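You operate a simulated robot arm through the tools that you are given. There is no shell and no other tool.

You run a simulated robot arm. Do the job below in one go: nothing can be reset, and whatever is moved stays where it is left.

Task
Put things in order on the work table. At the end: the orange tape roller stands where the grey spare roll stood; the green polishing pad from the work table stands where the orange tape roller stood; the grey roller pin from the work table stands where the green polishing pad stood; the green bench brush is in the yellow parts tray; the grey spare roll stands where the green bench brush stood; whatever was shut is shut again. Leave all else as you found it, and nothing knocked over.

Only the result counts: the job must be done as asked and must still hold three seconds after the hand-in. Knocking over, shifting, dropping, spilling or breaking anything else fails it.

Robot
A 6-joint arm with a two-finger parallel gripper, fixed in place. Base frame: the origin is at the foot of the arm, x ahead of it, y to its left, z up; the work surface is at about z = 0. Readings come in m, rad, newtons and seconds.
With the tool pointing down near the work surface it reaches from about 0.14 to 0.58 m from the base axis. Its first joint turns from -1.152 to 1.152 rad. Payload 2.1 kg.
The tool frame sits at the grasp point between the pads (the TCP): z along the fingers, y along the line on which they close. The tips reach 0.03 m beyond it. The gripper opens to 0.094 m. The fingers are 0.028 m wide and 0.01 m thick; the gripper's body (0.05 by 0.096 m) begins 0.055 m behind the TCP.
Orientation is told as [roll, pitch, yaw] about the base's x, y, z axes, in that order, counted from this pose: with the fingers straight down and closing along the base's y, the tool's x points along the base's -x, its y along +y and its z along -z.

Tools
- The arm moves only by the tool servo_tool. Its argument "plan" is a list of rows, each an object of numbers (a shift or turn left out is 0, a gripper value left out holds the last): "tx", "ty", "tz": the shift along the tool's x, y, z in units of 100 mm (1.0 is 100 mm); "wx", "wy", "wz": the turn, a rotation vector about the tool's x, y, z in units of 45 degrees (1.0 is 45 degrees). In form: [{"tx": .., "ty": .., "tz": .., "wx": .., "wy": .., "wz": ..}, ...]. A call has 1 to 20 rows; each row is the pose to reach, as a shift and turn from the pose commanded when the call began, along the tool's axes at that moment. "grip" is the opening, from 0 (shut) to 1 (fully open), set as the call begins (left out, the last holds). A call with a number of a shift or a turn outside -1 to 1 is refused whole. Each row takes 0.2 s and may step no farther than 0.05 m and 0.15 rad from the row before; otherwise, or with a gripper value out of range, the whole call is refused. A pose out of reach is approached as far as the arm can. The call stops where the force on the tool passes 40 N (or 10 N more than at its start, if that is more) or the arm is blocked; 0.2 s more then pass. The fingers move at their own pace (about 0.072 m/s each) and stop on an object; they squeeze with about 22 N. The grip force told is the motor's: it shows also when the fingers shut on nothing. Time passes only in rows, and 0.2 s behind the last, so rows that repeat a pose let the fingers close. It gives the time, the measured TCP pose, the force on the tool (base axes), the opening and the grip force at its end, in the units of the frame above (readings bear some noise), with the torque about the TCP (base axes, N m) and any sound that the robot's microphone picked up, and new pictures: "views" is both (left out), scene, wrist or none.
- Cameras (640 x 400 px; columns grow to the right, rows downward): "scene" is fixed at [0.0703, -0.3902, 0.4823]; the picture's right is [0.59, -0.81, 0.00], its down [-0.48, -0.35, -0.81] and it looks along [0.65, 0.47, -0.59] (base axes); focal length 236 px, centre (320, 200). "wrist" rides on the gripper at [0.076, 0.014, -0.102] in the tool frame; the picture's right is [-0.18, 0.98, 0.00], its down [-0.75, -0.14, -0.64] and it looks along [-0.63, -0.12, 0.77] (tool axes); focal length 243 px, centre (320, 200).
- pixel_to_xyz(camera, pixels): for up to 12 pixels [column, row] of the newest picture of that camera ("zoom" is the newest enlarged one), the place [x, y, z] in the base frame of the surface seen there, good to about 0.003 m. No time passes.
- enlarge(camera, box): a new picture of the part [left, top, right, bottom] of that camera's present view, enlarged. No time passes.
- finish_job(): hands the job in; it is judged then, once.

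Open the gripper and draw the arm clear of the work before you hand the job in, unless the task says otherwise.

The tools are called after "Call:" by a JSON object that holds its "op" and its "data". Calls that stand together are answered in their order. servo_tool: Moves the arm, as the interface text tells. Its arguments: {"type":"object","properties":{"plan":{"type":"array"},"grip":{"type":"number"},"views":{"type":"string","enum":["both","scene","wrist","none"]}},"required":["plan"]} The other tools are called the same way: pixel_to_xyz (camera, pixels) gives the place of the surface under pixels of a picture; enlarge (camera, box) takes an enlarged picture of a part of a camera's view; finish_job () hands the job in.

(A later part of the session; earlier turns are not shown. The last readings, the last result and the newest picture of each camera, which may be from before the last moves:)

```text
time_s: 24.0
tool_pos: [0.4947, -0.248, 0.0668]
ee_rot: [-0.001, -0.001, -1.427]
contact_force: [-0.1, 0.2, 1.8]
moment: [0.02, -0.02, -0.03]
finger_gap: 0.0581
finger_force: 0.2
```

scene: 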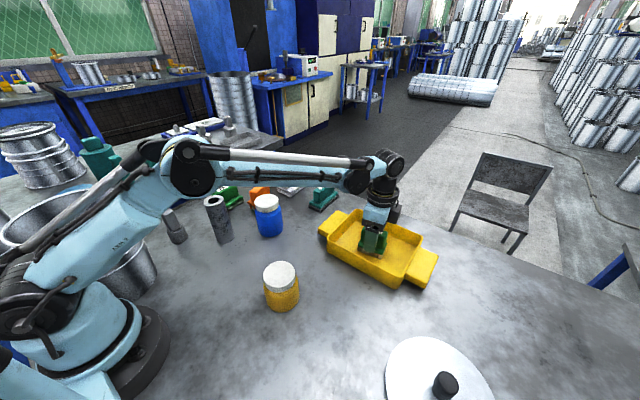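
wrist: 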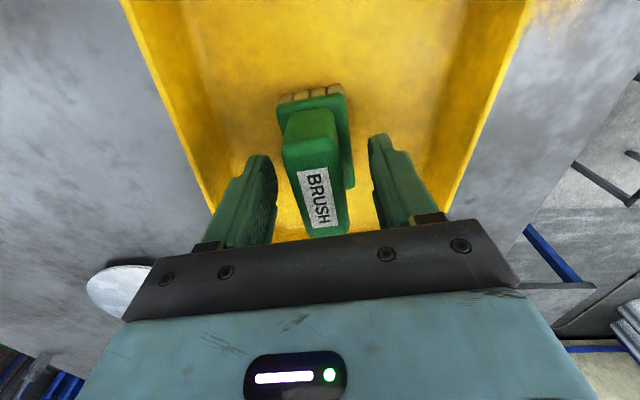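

The brush stands upright in the tray. I rise straight up clear of the tray, then travel to the grey roll while turning the gripper back to yaw 0.

Call:
{"op": "servo_tool", "data": {"plan": [{"tz": -0.2}, {"tz": -0.5}, {"tz": -0.8}, {"tz": -1.0}], "views": "both"}}

Call:
{"op": "servo_tool", "data": {"plan": [{"tx": 0.38, "ty": -0.146, "tz": -0.08, "wz": -0.182}, {"tx": 0.76, "ty": -0.292, "tz": -0.16, "wz": -0.3636}], "grip": 1.0, "views": "none"}}

Call:
{"op": "servo_tool", "data": {"plan": [{"tx": 0.406, "ty": -0.033, "tz": -0.08, "wz": -0.182}, {"tx": 0.812, "ty": -0.066, "tz": -0.16, "wz": -0.3636}], "views": "scene"}}

```text
time_s: 25.0
tool_pos: [0.4976, -0.2494, 0.1685]
ee_rot: [0.0, 0.001, -1.428]
contact_force: [0.0, -0.3, 0.8]
moment: [0.0, -0.01, 0.0]
finger_gap: 0.0585
finger_force: 0.1
```

scene: 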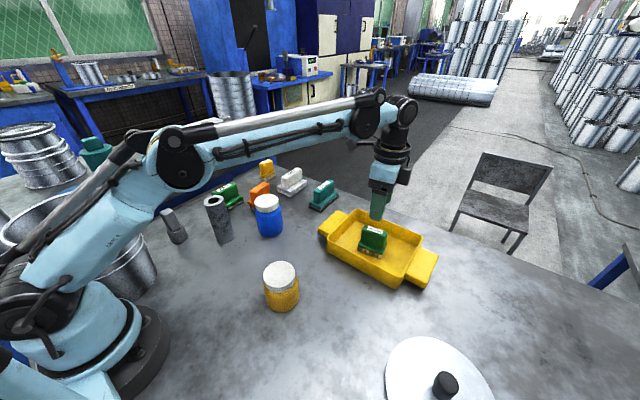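
wrist: 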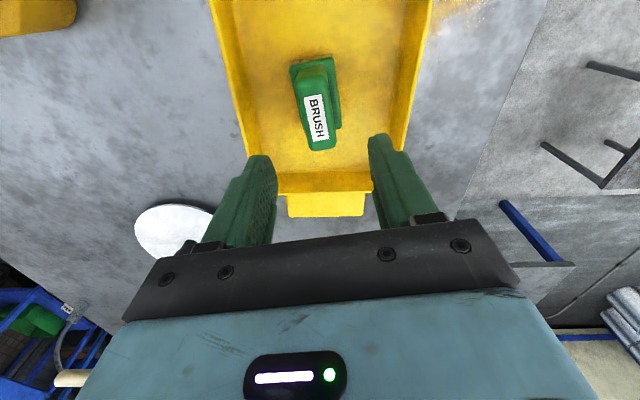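

```text
time_s: 25.6
tool_pos: [0.4561, -0.1792, 0.1843]
ee_rot: [-0.001, 0.0, -1.14]
contact_force: [-0.3, -0.2, -0.8]
moment: [-0.04, 0.0, -0.01]
finger_gap: 0.0938
finger_force: 0.1
```

```text
time_s: 26.2
tool_pos: [0.4169, -0.1073, 0.1988]
ee_rot: [0.0, 0.0, -0.855]
contact_force: [0.3, -0.2, 0.3]
moment: [-0.03, 0.01, 0.0]
finger_gap: 0.094
finger_force: 0.1
```

scene: 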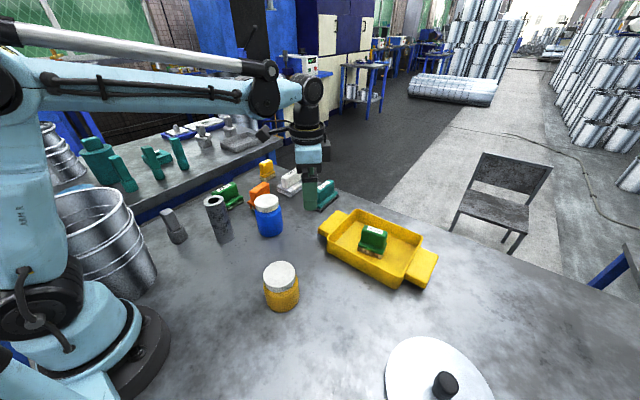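

The brush stands in the tray at (373,240); the arm moves freely at z 0.199. I continue to above the roll.

Call:
{"op": "servo_tool", "data": {"plan": [{"tx": 0.398, "ty": 0.082, "tz": -0.08, "wz": -0.182}, {"tx": 0.797, "ty": 0.165, "tz": -0.16, "wz": -0.3636}], "views": "none"}}

Call:
{"op": "servo_tool", "data": {"plan": [{"tx": 0.36, "ty": 0.191, "tz": -0.08, "wz": -0.182}, {"tx": 0.719, "ty": 0.383, "tz": -0.16, "wz": -0.3636}], "views": "none"}}

Call:
{"op": "servo_tool", "data": {"plan": [{"tx": 0.29, "ty": 0.285, "tz": -0.08, "wz": -0.182}, {"tx": 0.581, "ty": 0.57, "tz": -0.16, "wz": -0.3636}, {"tx": 0.581, "ty": 0.57, "tz": -0.16, "wz": -0.3636}], "views": "both"}}

```text
time_s: 26.8
tool_pos: [0.378, -0.0378, 0.2157]
ee_rot: [0.001, 0.0, -0.571]
contact_force: [-0.4, 0.0, -0.6]
moment: [-0.01, -0.01, 0.0]
finger_gap: 0.094
finger_force: 0.0
```

```text
time_s: 27.4
tool_pos: [0.3393, 0.0333, 0.231]
ee_rot: [-0.001, -0.001, -0.283]
contact_force: [0.3, -0.4, -1.0]
moment: [-0.05, -0.01, 0.0]
finger_gap: 0.0939
finger_force: 0.1
```

```text
time_s: 28.2
tool_pos: [0.2984, 0.1046, 0.2488]
ee_rot: [0.001, 0.0, 0.001]
contact_force: [0.0, 0.3, 1.0]
moment: [0.01, 0.03, 0.0]
finger_gap: 0.0942
finger_force: 0.0
```

scene: 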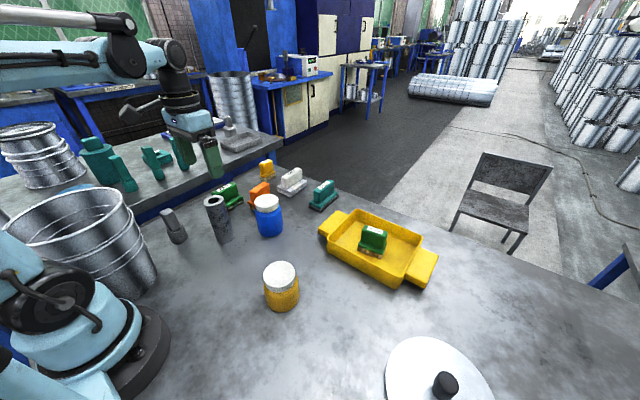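
wrist: 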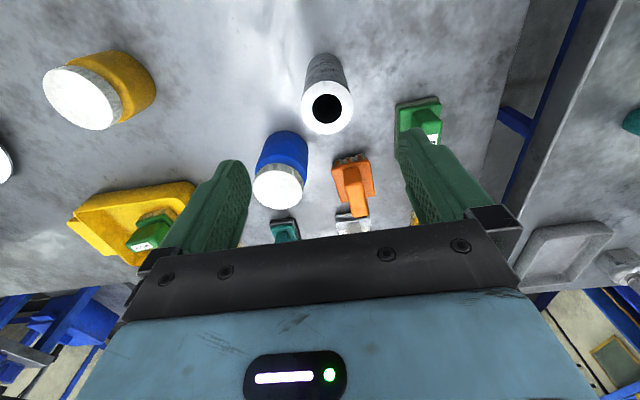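

Now above the roll with yaw 0. I take close looks at the roll's ring, the orange roller and the pad to fix their places before anything moves.

Call:
{"op": "enlarge", "data": {"camera": "wrist", "box": [290, 45, 365, 145]}}

```text
4.00 times, centred on (328, 95) of wrist
```

zoom: 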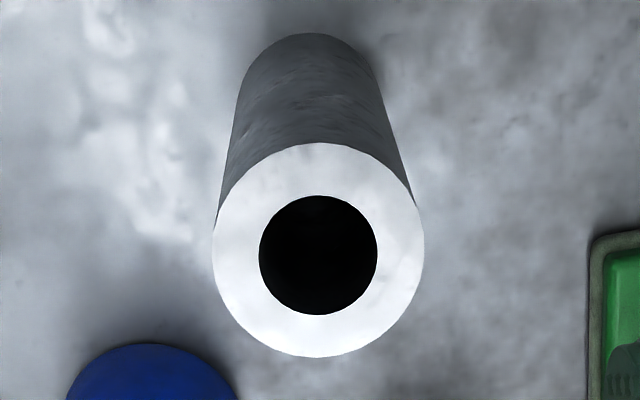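

Call:
{"op": "pixel_to_xyz", "data": {"camera": "zoom", "pixels": [[219, 250], [418, 250], [319, 149], [319, 350], [240, 250], [398, 250], [319, 170], [319, 335], [320, 60], [265, 70], [365, 75], [319, 130]]}}

Call:
{"op": "enlarge", "data": {"camera": "wrist", "box": [240, 90, 450, 245]}}

```text
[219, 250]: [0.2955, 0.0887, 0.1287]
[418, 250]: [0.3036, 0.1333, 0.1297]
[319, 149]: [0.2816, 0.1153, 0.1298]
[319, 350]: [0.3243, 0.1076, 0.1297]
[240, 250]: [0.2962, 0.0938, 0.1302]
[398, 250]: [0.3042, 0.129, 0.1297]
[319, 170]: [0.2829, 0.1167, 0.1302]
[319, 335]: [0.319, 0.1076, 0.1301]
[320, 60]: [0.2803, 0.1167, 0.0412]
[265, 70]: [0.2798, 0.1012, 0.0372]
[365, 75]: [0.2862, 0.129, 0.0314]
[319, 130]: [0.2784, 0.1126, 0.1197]
```

```text
2.58 times, centred on (345, 168) of wrist
```

zoom: 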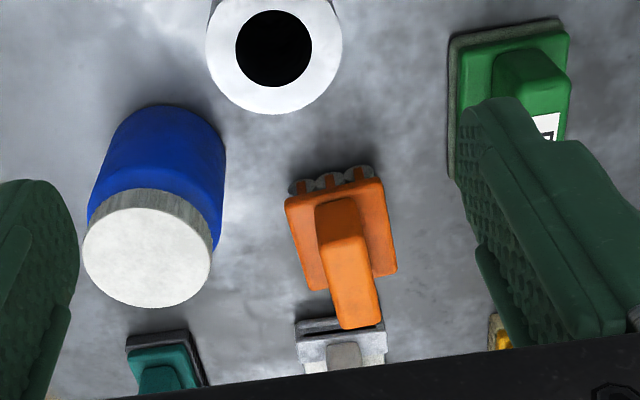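

Ring readings put the roll's centre near (0.299,0.1105), 46 mm across. I now measure the orange roller and pad corners in this zoom.

Call:
{"op": "pixel_to_xyz", "data": {"camera": "zoom", "pixels": [[335, 245], [365, 240], [345, 318], [376, 312], [355, 280], [290, 203], [378, 185], [392, 265], [340, 210], [345, 230], [300, 187], [365, 172]]}}

Call:
{"op": "pixel_to_xyz", "data": {"camera": "zoom", "pixels": [[455, 45], [555, 25], [520, 55], [500, 90], [565, 85], [550, 60], [465, 50], [560, 40], [545, 125], [505, 65], [460, 150], [565, 120]]}}

```text
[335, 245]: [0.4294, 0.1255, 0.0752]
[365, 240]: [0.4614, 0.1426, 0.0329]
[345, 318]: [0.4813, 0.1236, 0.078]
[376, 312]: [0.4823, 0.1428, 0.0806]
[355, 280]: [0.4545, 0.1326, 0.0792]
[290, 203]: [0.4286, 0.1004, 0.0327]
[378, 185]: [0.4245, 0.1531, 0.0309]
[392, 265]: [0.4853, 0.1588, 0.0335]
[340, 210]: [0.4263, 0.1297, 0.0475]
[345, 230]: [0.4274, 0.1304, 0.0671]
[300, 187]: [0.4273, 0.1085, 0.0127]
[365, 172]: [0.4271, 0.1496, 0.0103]
```

```text
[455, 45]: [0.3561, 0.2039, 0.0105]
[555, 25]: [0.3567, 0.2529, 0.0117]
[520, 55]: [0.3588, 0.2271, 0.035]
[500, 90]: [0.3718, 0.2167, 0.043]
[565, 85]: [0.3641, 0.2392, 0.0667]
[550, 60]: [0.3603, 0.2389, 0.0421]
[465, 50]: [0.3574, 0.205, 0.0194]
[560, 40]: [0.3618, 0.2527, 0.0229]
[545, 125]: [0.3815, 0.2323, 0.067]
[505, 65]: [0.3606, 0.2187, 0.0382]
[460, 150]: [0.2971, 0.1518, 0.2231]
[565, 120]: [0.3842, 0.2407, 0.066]
```

The roll's centre is 5–6 mm left of the tool. I shift to (0.299,0.1105) and descend until the tips are just above its top.

Call:
{"op": "servo_tool", "data": {"plan": [{"tx": -0.02, "ty": 0.055, "tz": 0.25}, {"tx": -0.02, "ty": 0.055, "tz": 0.55}, {"tx": -0.02, "ty": 0.055, "tz": 0.8}, {"tx": -0.02, "ty": 0.055, "tz": 0.8}], "views": "both"}}

```text
time_s: 29.2
tool_pos: [0.2999, 0.11, 0.169]
ee_rot: [0.001, 0.0, 0.0]
contact_force: [0.3, -0.3, -0.4]
moment: [-0.01, -0.02, 0.02]
finger_gap: 0.0938
finger_force: 0.0
```

scene: 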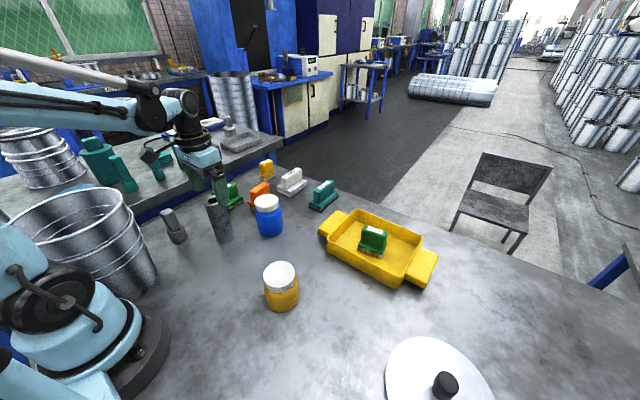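
wrist: 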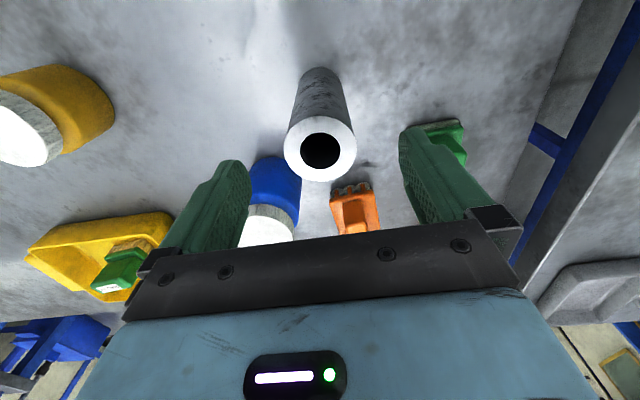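

The ring centre at (320,150) is exactly where the tool axis falls. I go down to the grasp height of 0.09 m.

Call:
{"op": "servo_tool", "data": {"plan": [{"tz": 0.2}, {"tz": 0.4}, {"tz": 0.6}, {"tz": 0.79}, {"tz": 0.79}], "views": "both"}}

```text
time_s: 30.4
tool_pos: [0.2984, 0.1106, 0.0858]
ee_rot: [-0.001, -0.001, 0.0]
contact_force: [0.1, -0.2, 0.8]
moment: [0.0, 0.0, 0.02]
finger_gap: 0.0937
finger_force: 0.1
```

scene: 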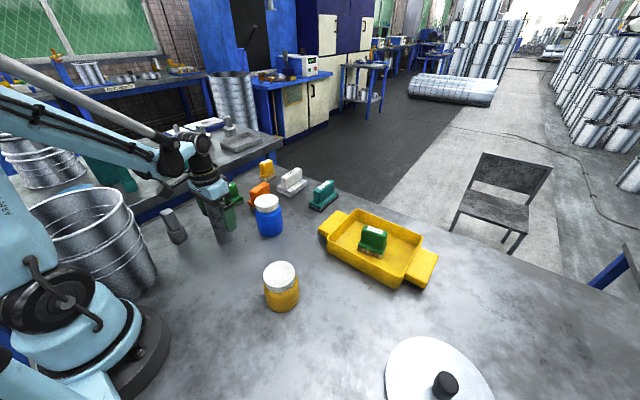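
wrist: 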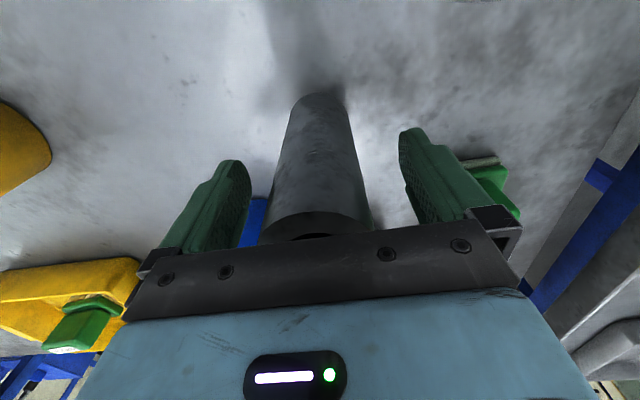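

The roll is between the pads. I close on it and let it settle.

Call:
{"op": "servo_tool", "data": {"plan": [{"tz": 0.0}, {"tz": 0.0}, {"tz": 0.0}, {"tz": 0.0}], "grip": 0.0, "views": "none"}}

Call:
{"op": "servo_tool", "data": {"plan": [{"tz": -0.03}, {"tz": -0.07}, {"tz": -0.11}, {"tz": -0.15}, {"tz": -0.15}], "views": "both"}}

```text
time_s: 31.4
tool_pos: [0.2985, 0.1109, 0.0861]
ee_rot: [0.002, 0.0, -0.001]
contact_force: [1.0, -0.4, -1.0]
moment: [-0.18, 0.03, 0.04]
finger_gap: 0.0504
finger_force: 21.8
```

```text
time_s: 32.6
tool_pos: [0.2981, 0.1119, 0.1043]
ee_rot: [0.0, 0.0, 0.0]
contact_force: [-0.1, 0.4, -4.8]
moment: [-0.03, 0.0, 0.02]
finger_gap: 0.0506
finger_force: 22.4
```

scene: 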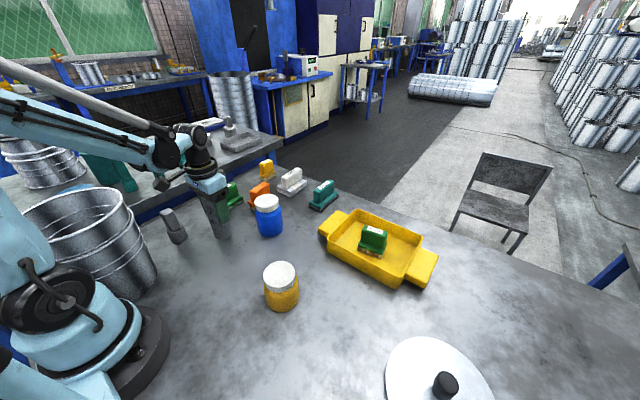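
wrist: 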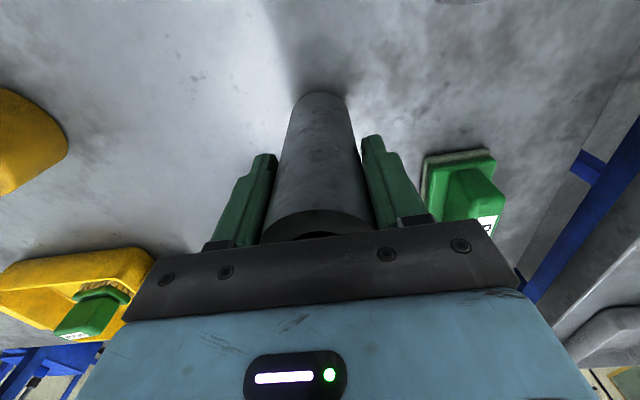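

The roll is up (about 5 N hanging). I raise it to clear the other things.

Call:
{"op": "servo_tool", "data": {"plan": [{"tz": -0.2}, {"tz": -0.5}, {"tz": -0.8}, {"tz": -1.0}], "views": "none"}}

Call:
{"op": "servo_tool", "data": {"plan": [{"tz": -0.15}, {"tz": -0.3}, {"tz": -0.4}], "views": "both"}}

```text
time_s: 33.6
tool_pos: [0.2983, 0.1106, 0.2031]
ee_rot: [-0.001, 0.001, 0.0]
contact_force: [0.3, -0.1, -5.6]
moment: [0.02, -0.01, 0.03]
finger_gap: 0.0504
finger_force: 21.6
```

```text
time_s: 34.4
tool_pos: [0.2985, 0.1104, 0.2439]
ee_rot: [-0.001, 0.001, 0.0]
contact_force: [0.1, 0.8, -5.0]
moment: [-0.04, 0.04, 0.01]
finger_gap: 0.0505
finger_force: 22.2
```

scene: 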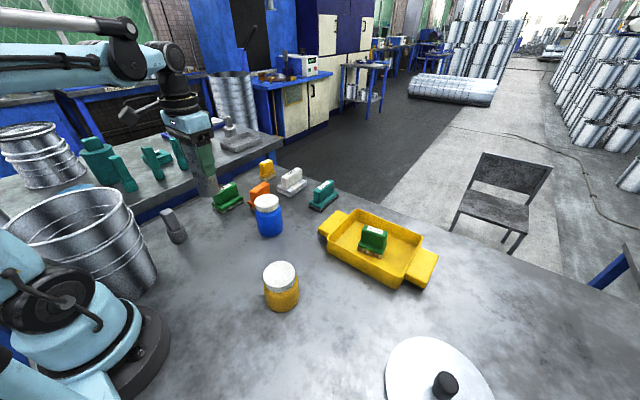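
wrist: 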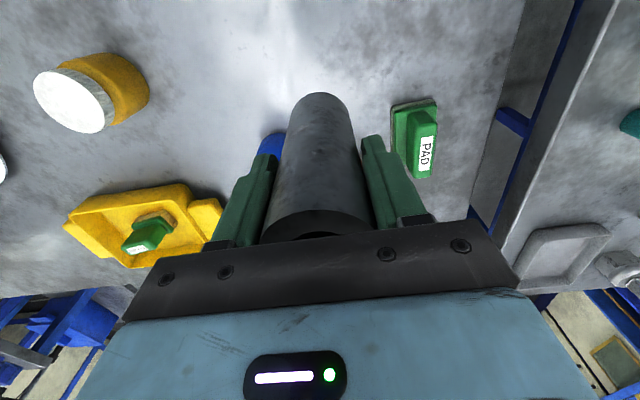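

The roll hangs straight in the gripper at z 0.245. I carry it across to the brush's old spot in four legs.

Call:
{"op": "servo_tool", "data": {"plan": [{"tx": 0.067, "ty": -0.302}, {"tx": 0.133, "ty": -0.604}, {"tx": 0.2, "ty": -0.906}], "views": "none"}}

Call:
{"op": "servo_tool", "data": {"plan": [{"tx": 0.067, "ty": -0.302}, {"tx": 0.133, "ty": -0.604}, {"tx": 0.2, "ty": -0.906}], "views": "none"}}

Call:
{"op": "servo_tool", "data": {"plan": [{"tx": 0.067, "ty": -0.302}, {"tx": 0.133, "ty": -0.604}, {"tx": 0.2, "ty": -0.906}], "views": "scene"}}

Call:
{"op": "servo_tool", "data": {"plan": [{"tx": 0.067, "ty": -0.302}, {"tx": 0.133, "ty": -0.604}, {"tx": 0.2, "ty": -0.906}, {"tx": 0.2, "ty": -0.906}], "views": "both"}}

```text
time_s: 35.2
tool_pos: [0.2792, 0.0194, 0.2436]
ee_rot: [-0.001, -0.001, -0.001]
contact_force: [0.4, -0.1, -4.7]
moment: [-0.01, 0.0, 0.02]
finger_gap: 0.0507
finger_force: 22.4
```

```text
time_s: 36.0
tool_pos: [0.2581, -0.0704, 0.246]
ee_rot: [-0.001, -0.002, -0.002]
contact_force: [-0.6, -0.6, -5.6]
moment: [0.01, 0.0, -0.01]
finger_gap: 0.0505
finger_force: 22.3
```

```text
time_s: 36.8
tool_pos: [0.2397, -0.1628, 0.2456]
ee_rot: [0.0, -0.001, -0.001]
contact_force: [-0.3, -0.2, -4.6]
moment: [0.0, -0.04, 0.01]
finger_gap: 0.0505
finger_force: 22.4
```

scene: 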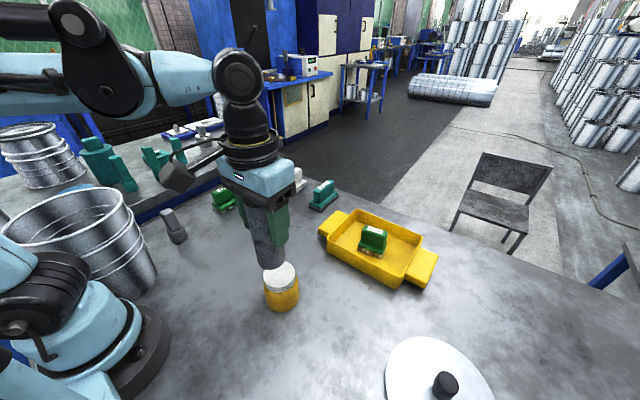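

```text
time_s: 37.8
tool_pos: [0.2213, -0.2524, 0.2422]
ee_rot: [0.001, -0.001, 0.0]
contact_force: [-0.1, -0.4, -5.2]
moment: [0.03, -0.02, 0.0]
finger_gap: 0.0503
finger_force: 21.9
```

scene: 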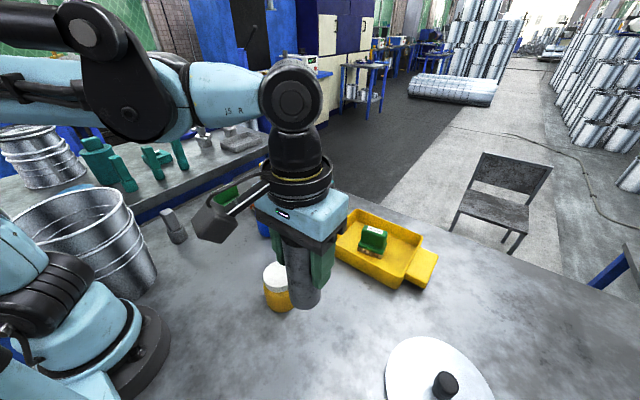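
wrist: 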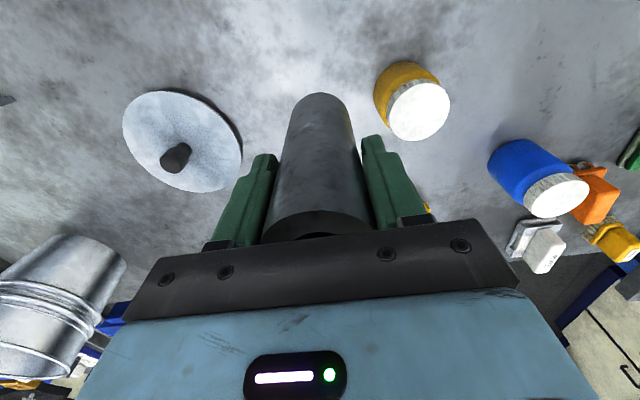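

The roll hangs above the brush's old spot with the jar clear. I lower it in steps.

Call:
{"op": "servo_tool", "data": {"plan": [{"tz": 0.25}, {"tz": 0.5}, {"tz": 0.75}, {"tz": 1.0}], "views": "none"}}

Call:
{"op": "servo_tool", "data": {"plan": [{"tz": 0.2}, {"tz": 0.35}, {"tz": 0.45}, {"tz": 0.51}, {"tz": 0.51}], "views": "both"}}

```text
time_s: 38.8
tool_pos: [0.2151, -0.2486, 0.1405]
ee_rot: [-0.001, 0.0, 0.001]
contact_force: [-0.5, -0.9, -5.0]
moment: [-0.01, 0.01, 0.01]
finger_gap: 0.0503
finger_force: 22.5
```

```text
time_s: 40.0
tool_pos: [0.219, -0.2502, 0.0923]
ee_rot: [0.001, 0.0, 0.0]
contact_force: [-0.7, -0.7, -5.0]
moment: [0.0, 0.0, 0.01]
finger_gap: 0.0503
finger_force: 22.1
```

scene: 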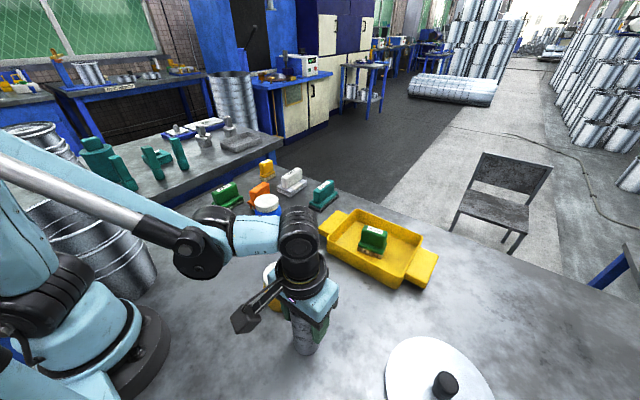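
wrist: 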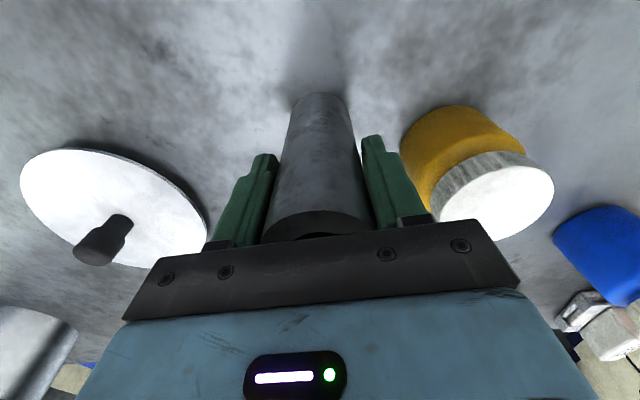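

Still hanging freely at z 0.092. I lower millimetre by millimetre until it sets down.

Call:
{"op": "servo_tool", "data": {"plan": [{"tz": 0.015}, {"tz": 0.03}, {"tz": 0.04}, {"tz": 0.04}], "views": "none"}}

```text
time_s: 41.0
tool_pos: [0.2185, -0.2508, 0.0884]
ee_rot: [0.0, 0.0, 0.001]
contact_force: [0.9, -0.3, -5.6]
moment: [-0.03, 0.01, 0.0]
finger_gap: 0.0505
finger_force: 21.6
```

Call:
{"op": "servo_tool", "data": {"plan": [{"tz": 0.01}, {"tz": 0.02}, {"tz": 0.02}], "views": "none"}}

```text
time_s: 41.8
tool_pos: [0.2189, -0.2506, 0.0869]
ee_rot: [0.0, -0.002, 0.0]
contact_force: [-2.0, 2.1, 16.5]
moment: [-0.1, -0.17, -0.02]
finger_gap: 0.0502
finger_force: 22.0
```

The roll touches the table (+16 N). I ease up 1 mm and open the fingers.

Call:
{"op": "servo_tool", "data": {"plan": [{"tz": -0.01}, {"tz": -0.01}], "views": "none"}}

Call:
{"op": "servo_tool", "data": {"plan": [{"tz": 0.0}, {"tz": 0.0}, {"tz": 0.0}], "grip": 0.88, "views": "both"}}

```text
time_s: 42.4
tool_pos: [0.2179, -0.25, 0.0885]
ee_rot: [0.0, 0.001, 0.003]
contact_force: [0.6, 0.7, -4.6]
moment: [0.02, -0.01, -0.03]
finger_gap: 0.0506
finger_force: 22.4
```

```text
time_s: 43.2
tool_pos: [0.219, -0.2509, 0.0877]
ee_rot: [0.001, -0.001, -0.001]
contact_force: [0.0, -0.2, -0.4]
moment: [0.0, 0.03, 0.02]
finger_gap: 0.0825
finger_force: 0.1
```

scene: 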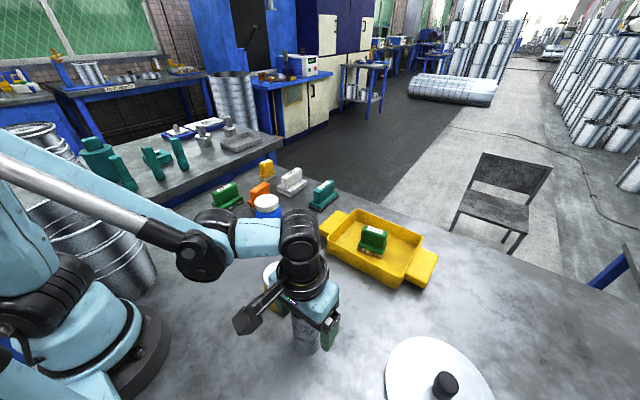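
wrist: 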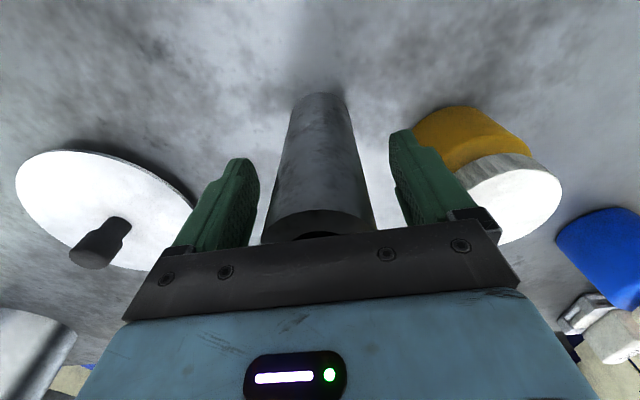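

The roll stands free at the brush's spot. I rise straight up and look back at it.

Call:
{"op": "servo_tool", "data": {"plan": [{"tz": -0.15}, {"tz": -0.4}, {"tz": -0.7}, {"tz": -1.0}], "views": "none"}}

Call:
{"op": "servo_tool", "data": {"plan": [{"tz": -0.3}, {"tz": -0.5}], "views": "wrist"}}

```text
time_s: 44.2
tool_pos: [0.2181, -0.2505, 0.1865]
ee_rot: [-0.001, 0.001, 0.001]
contact_force: [0.2, -0.7, 0.0]
moment: [-0.02, -0.02, 0.0]
finger_gap: 0.0827
finger_force: 0.0
```

```text
time_s: 44.8
tool_pos: [0.2205, -0.251, 0.2388]
ee_rot: [0.0, -0.001, 0.001]
contact_force: [-0.4, -0.7, 0.2]
moment: [-0.01, 0.0, 0.0]
finger_gap: 0.0827
finger_force: 0.0
```

wrist: 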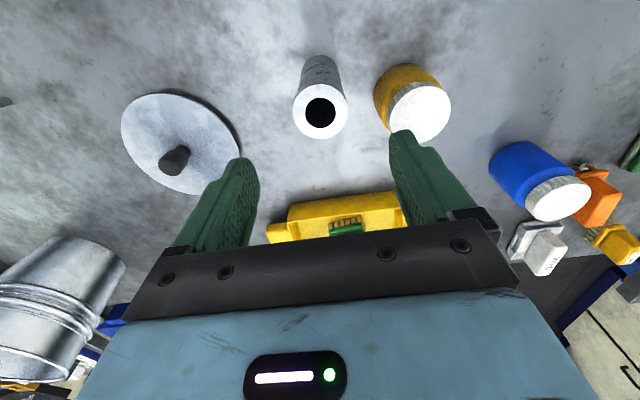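

The roll stands upright at wrist (320,105). I travel to above the orange roller.

Call:
{"op": "servo_tool", "data": {"plan": [{"tx": -0.2, "ty": 0.32}, {"tx": -0.4, "ty": 0.64}, {"tx": -0.595, "ty": 0.955}], "grip": 1.0, "views": "none"}}

Call:
{"op": "servo_tool", "data": {"plan": [{"tx": -0.2, "ty": 0.32}, {"tx": -0.4, "ty": 0.64}, {"tx": -0.595, "ty": 0.955}], "views": "none"}}

Call:
{"op": "servo_tool", "data": {"plan": [{"tx": -0.2, "ty": 0.32}, {"tx": -0.4, "ty": 0.64}, {"tx": -0.595, "ty": 0.955}], "views": "none"}}

Call:
{"op": "servo_tool", "data": {"plan": [{"tx": -0.2, "ty": 0.32, "wz": -0.04}, {"tx": -0.4, "ty": 0.64, "wz": -0.08}, {"tx": -0.595, "ty": 0.955, "wz": -0.122}, {"tx": -0.595, "ty": 0.955, "wz": -0.122}], "views": "both"}}

```text
time_s: 45.6
tool_pos: [0.2811, -0.1564, 0.2403]
ee_rot: [-0.002, 0.0, -0.001]
contact_force: [0.9, -0.1, -0.6]
moment: [-0.03, -0.01, -0.03]
finger_gap: 0.0939
finger_force: 0.0
```

```text
time_s: 46.4
tool_pos: [0.3385, -0.0596, 0.2372]
ee_rot: [0.001, -0.001, 0.001]
contact_force: [0.4, 0.4, -0.3]
moment: [-0.04, -0.02, 0.04]
finger_gap: 0.0941
finger_force: 0.0
```

```text
time_s: 47.2
tool_pos: [0.3954, 0.0362, 0.2364]
ee_rot: [-0.002, 0.0, -0.002]
contact_force: [0.8, -0.2, 0.0]
moment: [0.01, 0.04, -0.02]
finger_gap: 0.0941
finger_force: 0.1
```

```text
time_s: 48.2
tool_pos: [0.4561, 0.1301, 0.2378]
ee_rot: [0.0, 0.001, 0.097]
contact_force: [-0.3, 0.0, 0.1]
moment: [-0.01, 0.0, -0.02]
finger_gap: 0.0939
finger_force: 0.1
```

scene: 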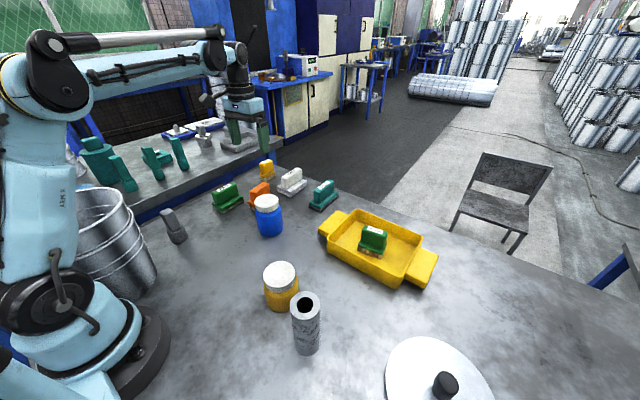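
wrist: 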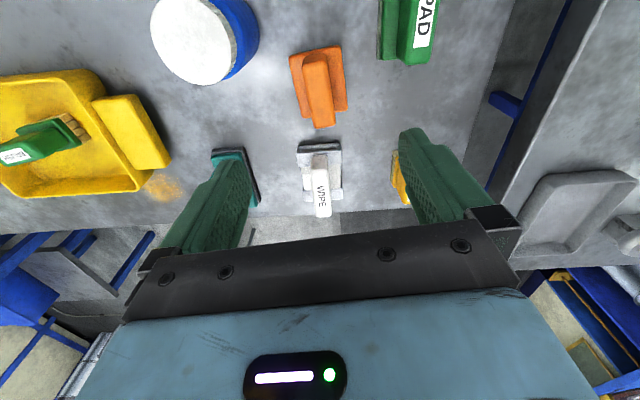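

The orange roller is at wrist (319,85). I enlarge it to fix its centre and turn.

Call:
{"op": "enlarge", "data": {"camera": "wrist", "box": [275, 30, 365, 140]}}

```text
3.64 times, centred on (320, 85) of wrist
```

zoom: 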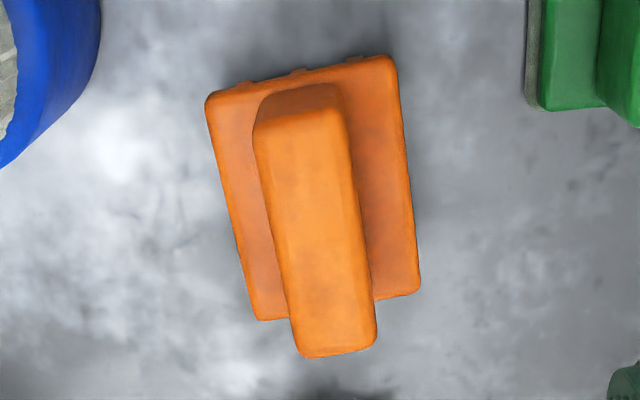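

Call:
{"op": "pixel_to_xyz", "data": {"camera": "zoom", "pixels": [[212, 95], [388, 62], [415, 290], [262, 315], [265, 130], [340, 115], [300, 345], [370, 330], [315, 230], [305, 130], [335, 340], [380, 180]]}}

Call:
{"op": "enlarge", "data": {"camera": "scene", "box": [205, 150, 345, 240]}}

```text
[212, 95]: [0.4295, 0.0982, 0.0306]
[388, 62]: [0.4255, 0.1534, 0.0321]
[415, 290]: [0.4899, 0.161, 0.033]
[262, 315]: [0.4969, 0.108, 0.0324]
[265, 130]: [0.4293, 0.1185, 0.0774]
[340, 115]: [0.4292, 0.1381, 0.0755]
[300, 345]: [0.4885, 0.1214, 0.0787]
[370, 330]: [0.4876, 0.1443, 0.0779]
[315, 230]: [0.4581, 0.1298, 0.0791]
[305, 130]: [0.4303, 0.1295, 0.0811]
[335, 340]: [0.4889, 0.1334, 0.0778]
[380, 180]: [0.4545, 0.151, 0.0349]
```

```text
4.44 times, centred on (275, 195) of scene
```

zoom: 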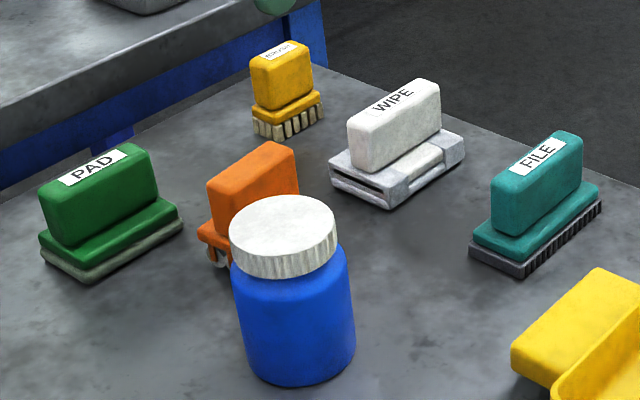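

The orange base corners give a centre of (0.4600,0.1303) and about 5.5° turn, matching the gripper. I shift 2.5 mm and descend.

Call:
{"op": "servo_tool", "data": {"plan": [{"tx": -0.025, "ty": 0.003, "tz": 0.3}, {"tx": -0.025, "ty": 0.003, "tz": 0.65}, {"tx": -0.025, "ty": 0.003, "tz": 1.0}, {"tx": -0.025, "ty": 0.003, "tz": 1.0}], "views": "wrist"}}

Call:
{"op": "servo_tool", "data": {"plan": [{"tz": 0.2}, {"tz": 0.4}, {"tz": 0.55}, {"tz": 0.67}, {"tz": 0.72}, {"tz": 0.72}], "views": "both"}}

```text
time_s: 49.2
tool_pos: [0.46, 0.1301, 0.1375]
ee_rot: [-0.001, -0.001, 0.096]
contact_force: [-0.3, -0.4, 0.0]
moment: [-0.02, -0.02, -0.01]
finger_gap: 0.094
finger_force: 0.0
```

wrist: 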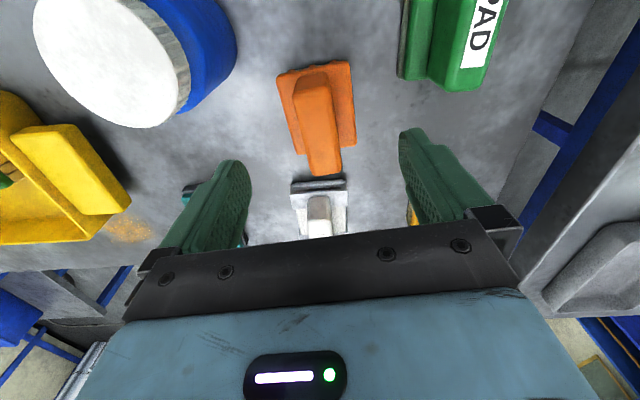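

```text
time_s: 50.6
tool_pos: [0.4601, 0.1312, 0.0665]
ee_rot: [0.001, 0.001, 0.095]
contact_force: [-0.2, 1.0, -0.2]
moment: [0.02, 0.01, 0.01]
finger_gap: 0.0941
finger_force: 0.1
```

scene: 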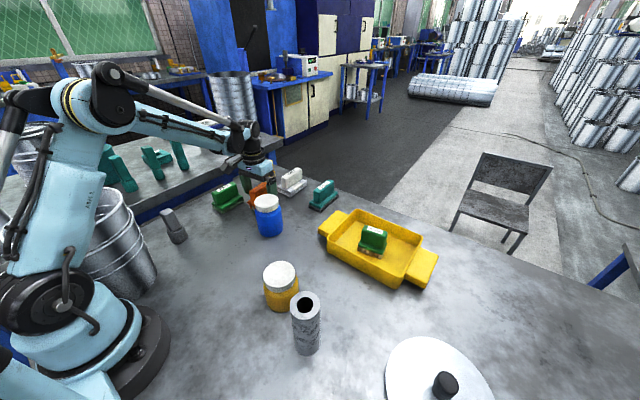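
wrist: 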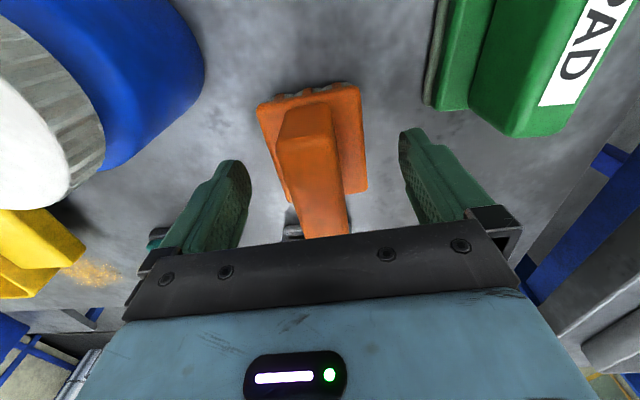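

The orange handle is between the pads, nothing else near the fingers. I close and settle.

Call:
{"op": "servo_tool", "data": {"plan": [{"tz": 0.0}, {"tz": 0.0}, {"tz": 0.0}, {"tz": 0.0}, {"tz": 0.0}], "grip": 0.0, "views": "wrist"}}

Call:
{"op": "servo_tool", "data": {"plan": [{"tz": -0.03}, {"tz": -0.07}, {"tz": -0.11}, {"tz": -0.15}, {"tz": -0.15}], "views": "both"}}

```text
time_s: 51.8
tool_pos: [0.4589, 0.1316, 0.0662]
ee_rot: [-0.001, -0.001, 0.096]
contact_force: [0.4, -0.4, 0.2]
moment: [-0.07, 0.01, -0.02]
finger_gap: 0.0299
finger_force: 22.1
```

wrist: 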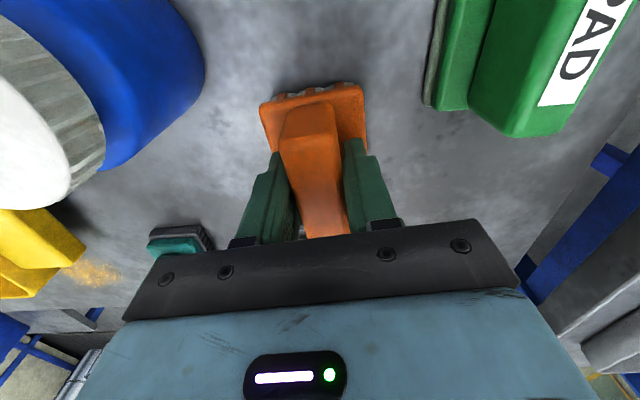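

```text
time_s: 53.0
tool_pos: [0.4582, 0.1315, 0.0816]
ee_rot: [0.0, -0.001, 0.098]
contact_force: [0.7, -1.7, -1.5]
moment: [0.0, 0.0, -0.01]
finger_gap: 0.03
finger_force: 21.7
```

scene: 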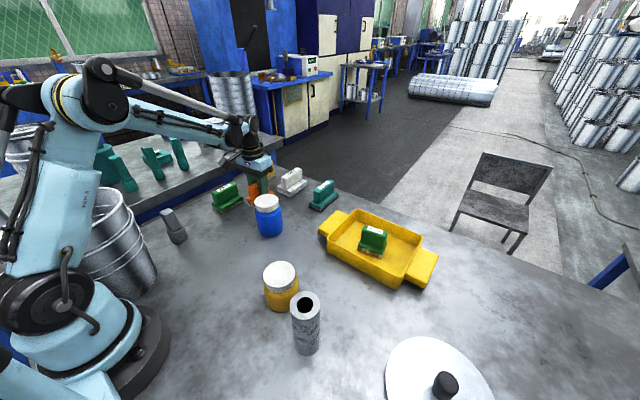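
wrist: 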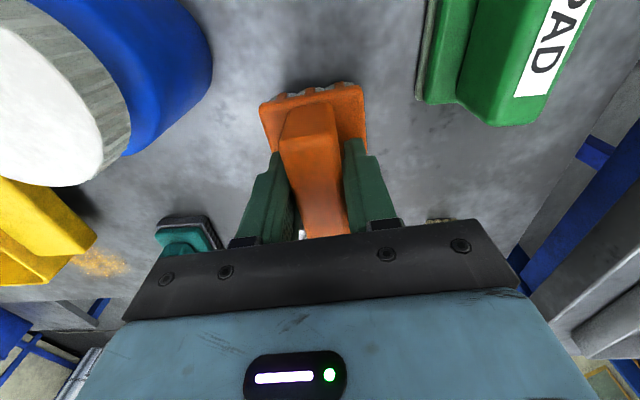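

The orange roller is held. I raise it and carry it back to the roll's old spot.

Call:
{"op": "servo_tool", "data": {"plan": [{"tz": -0.25}, {"tz": -0.5}, {"tz": -0.75}, {"tz": -1.0}], "views": "none"}}

Call:
{"op": "servo_tool", "data": {"plan": [{"tx": 0.27, "ty": -0.007}, {"tx": 0.54, "ty": -0.014}, {"tx": 0.808, "ty": -0.021}], "views": "none"}}

Call:
{"op": "servo_tool", "data": {"plan": [{"tx": 0.27, "ty": -0.007}, {"tx": 0.54, "ty": -0.014}, {"tx": 0.808, "ty": -0.021}, {"tx": 0.808, "ty": -0.021}], "views": "both"}}

```text
time_s: 54.0
tool_pos: [0.4588, 0.1337, 0.1819]
ee_rot: [-0.001, 0.0, 0.096]
contact_force: [0.8, -0.4, -1.3]
moment: [0.01, 0.01, -0.03]
finger_gap: 0.03
finger_force: 21.9
```

```text
time_s: 54.8
tool_pos: [0.3782, 0.1226, 0.1821]
ee_rot: [-0.001, -0.001, 0.093]
contact_force: [-0.7, 0.6, -1.8]
moment: [-0.01, -0.01, -0.02]
finger_gap: 0.03
finger_force: 22.7
```

```text
time_s: 55.8
tool_pos: [0.2963, 0.1127, 0.1804]
ee_rot: [0.0, 0.0, 0.096]
contact_force: [0.5, 0.1, -1.0]
moment: [-0.02, 0.01, 0.01]
finger_gap: 0.0299
finger_force: 22.1
```

scene: 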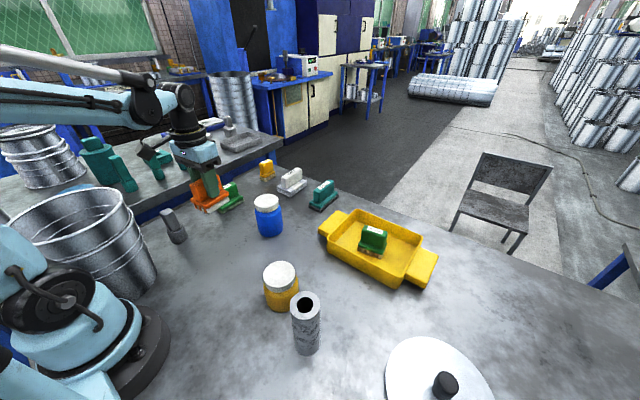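
wrist: 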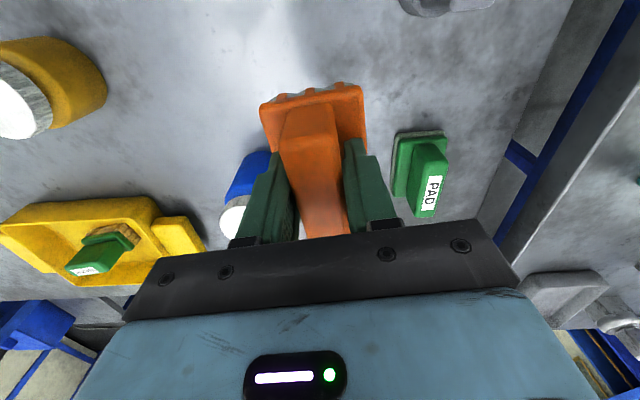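

The roller hangs above the roll's old spot. I lower it to just above the table.

Call:
{"op": "servo_tool", "data": {"plan": [{"tz": 0.25}, {"tz": 0.5}, {"tz": 0.75}, {"tz": 0.95}, {"tz": 1.0}], "views": "none"}}

Call:
{"op": "servo_tool", "data": {"plan": [{"tz": 0.05}, {"tz": 0.09}, {"tz": 0.12}, {"tz": 0.14}, {"tz": 0.14}], "views": "both"}}

```text
time_s: 57.0
tool_pos: [0.298, 0.1133, 0.0793]
ee_rot: [-0.001, 0.0, 0.096]
contact_force: [0.2, -0.6, -1.2]
moment: [-0.01, -0.03, 0.04]
finger_gap: 0.0301
finger_force: 21.9
```

```text
time_s: 58.2
tool_pos: [0.2978, 0.1112, 0.0673]
ee_rot: [0.0, 0.0, 0.097]
contact_force: [-3.2, 1.0, 13.1]
moment: [0.02, -0.12, 0.0]
finger_gap: 0.0301
finger_force: 21.8
```

scene: 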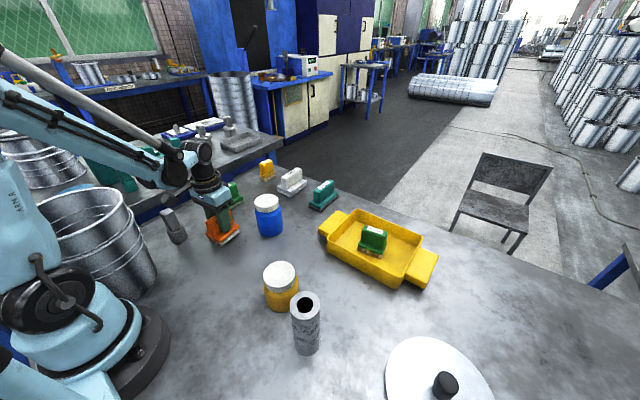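
wrist: 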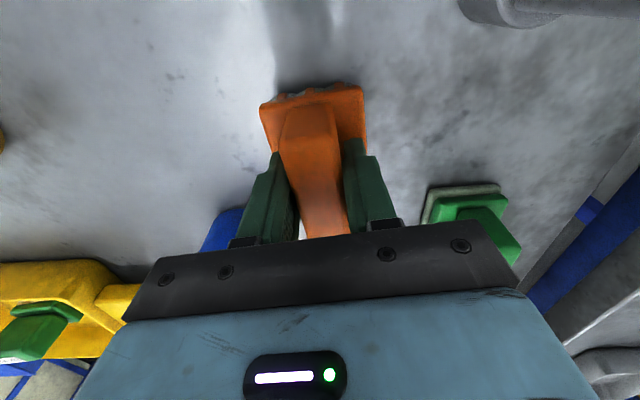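

The roller touches down (+13 N). I ease up half a millimetre and open the fingers partway.

Call:
{"op": "servo_tool", "data": {"plan": [{"tz": -0.007}, {"tz": -0.007}], "views": "none"}}

Call:
{"op": "servo_tool", "data": {"plan": [{"tz": 0.0}, {"tz": 0.0}, {"tz": 0.0}], "grip": 0.65, "views": "wrist"}}

```text
time_s: 58.8
tool_pos: [0.2983, 0.1109, 0.066]
ee_rot: [0.0, 0.001, 0.096]
contact_force: [0.2, -0.6, -1.5]
moment: [0.0, -0.03, 0.0]
finger_gap: 0.0302
finger_force: 22.4
```

```text
time_s: 59.6
tool_pos: [0.2979, 0.1098, 0.0668]
ee_rot: [0.0, 0.0, 0.096]
contact_force: [-0.2, -0.8, 0.1]
moment: [-0.03, 0.02, 0.04]
finger_gap: 0.0614
finger_force: 0.1
```

wrist: 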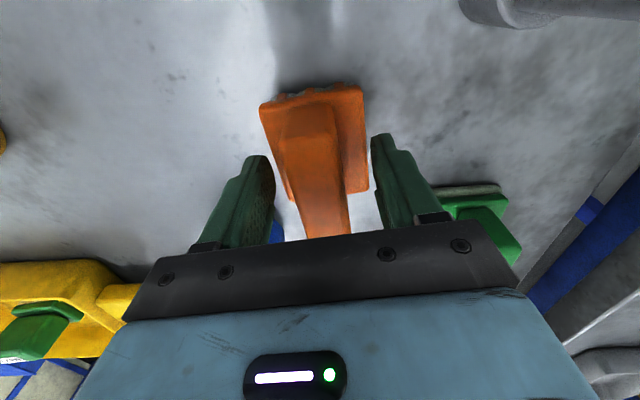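

The roller stands by itself. I rise and move over to the green pad.

Call:
{"op": "servo_tool", "data": {"plan": [{"tz": -0.15}, {"tz": -0.4}, {"tz": -0.7}, {"tz": -1.0}], "views": "wrist"}}

Call:
{"op": "servo_tool", "data": {"plan": [{"tx": -0.276, "ty": 0.267, "tz": -0.15}, {"tx": -0.551, "ty": 0.533, "tz": -0.3}], "grip": 1.0, "views": "none"}}

Call:
{"op": "servo_tool", "data": {"plan": [{"tx": -0.276, "ty": 0.267, "tz": -0.15, "wz": 0.05}, {"tx": -0.551, "ty": 0.533, "tz": -0.3, "wz": 0.097}, {"tx": -0.551, "ty": 0.533, "tz": -0.3, "wz": 0.097}], "views": "both"}}

```text
time_s: 60.6
tool_pos: [0.2985, 0.1108, 0.1654]
ee_rot: [0.0, -0.002, 0.098]
contact_force: [-0.5, 0.8, 0.5]
moment: [0.02, 0.03, -0.01]
finger_gap: 0.061
finger_force: 0.1
```

wrist: 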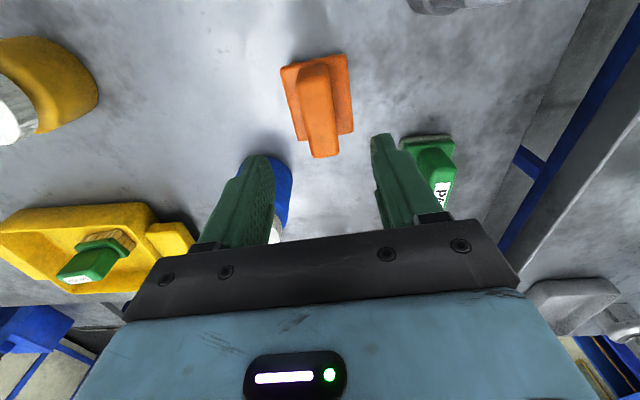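

```text
time_s: 61.2
tool_pos: [0.3453, 0.1667, 0.1954]
ee_rot: [0.0, 0.0, 0.094]
contact_force: [-0.1, -0.2, -0.3]
moment: [-0.02, -0.01, 0.01]
finger_gap: 0.0941
finger_force: 0.0
```

```text
time_s: 62.0
tool_pos: [0.3979, 0.2289, 0.2262]
ee_rot: [0.002, 0.0, 0.017]
contact_force: [0.2, -0.7, -0.2]
moment: [-0.03, -0.01, -0.01]
finger_gap: 0.0941
finger_force: 0.0
```

scene: 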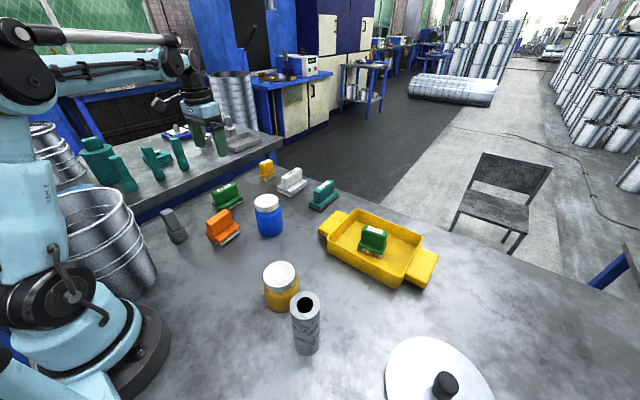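
wrist: 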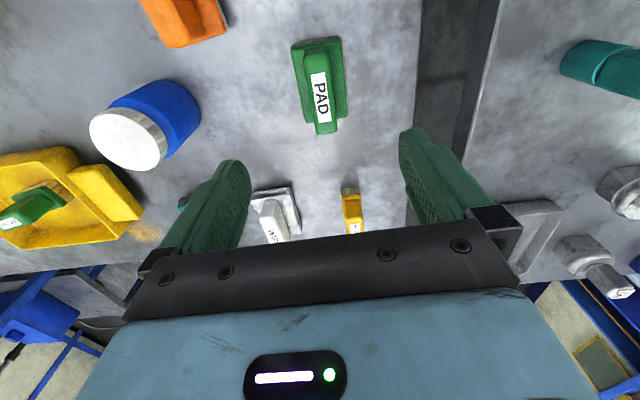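

The pad is at wrist (319,85) between the fingers. I enlarge it to measure centre and turn.

Call:
{"op": "enlarge", "data": {"camera": "wrist", "box": [275, 25, 365, 145]}}

```text
3.33 times, centred on (320, 85) of wrist
```

zoom: 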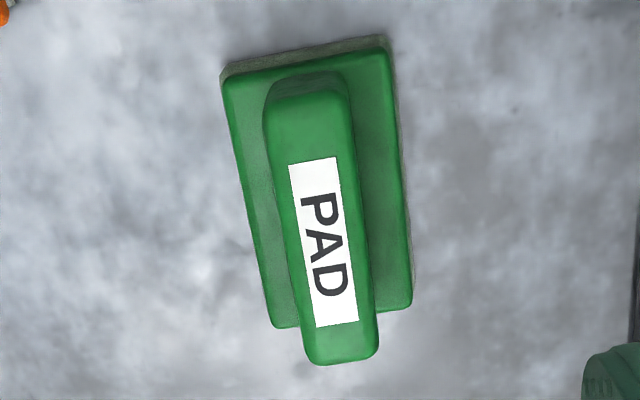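

Call:
{"op": "pixel_to_xyz", "data": {"camera": "zoom", "pixels": [[230, 85], [383, 55], [408, 300], [278, 320], [290, 166], [337, 158], [318, 325], [357, 319], [325, 240], [272, 110], [345, 100], [345, 358]]}}

Call:
{"op": "enlarge", "data": {"camera": "scene", "box": [195, 170, 255, 220]}}

```text
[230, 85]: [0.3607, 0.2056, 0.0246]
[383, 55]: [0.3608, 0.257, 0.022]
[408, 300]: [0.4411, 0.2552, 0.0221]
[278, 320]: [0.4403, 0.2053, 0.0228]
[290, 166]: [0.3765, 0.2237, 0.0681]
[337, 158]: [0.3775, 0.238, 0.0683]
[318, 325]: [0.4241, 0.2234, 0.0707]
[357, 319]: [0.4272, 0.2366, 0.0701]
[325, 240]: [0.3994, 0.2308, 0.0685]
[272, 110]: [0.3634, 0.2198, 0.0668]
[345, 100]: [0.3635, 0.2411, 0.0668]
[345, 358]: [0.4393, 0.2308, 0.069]
```

```text
8.00 times, centred on (225, 195) of scene
```

zoom: 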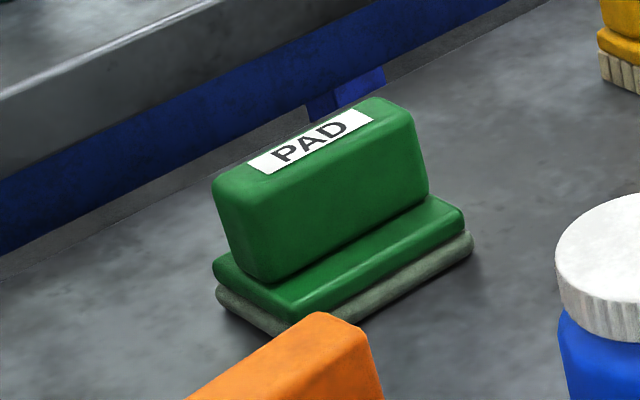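

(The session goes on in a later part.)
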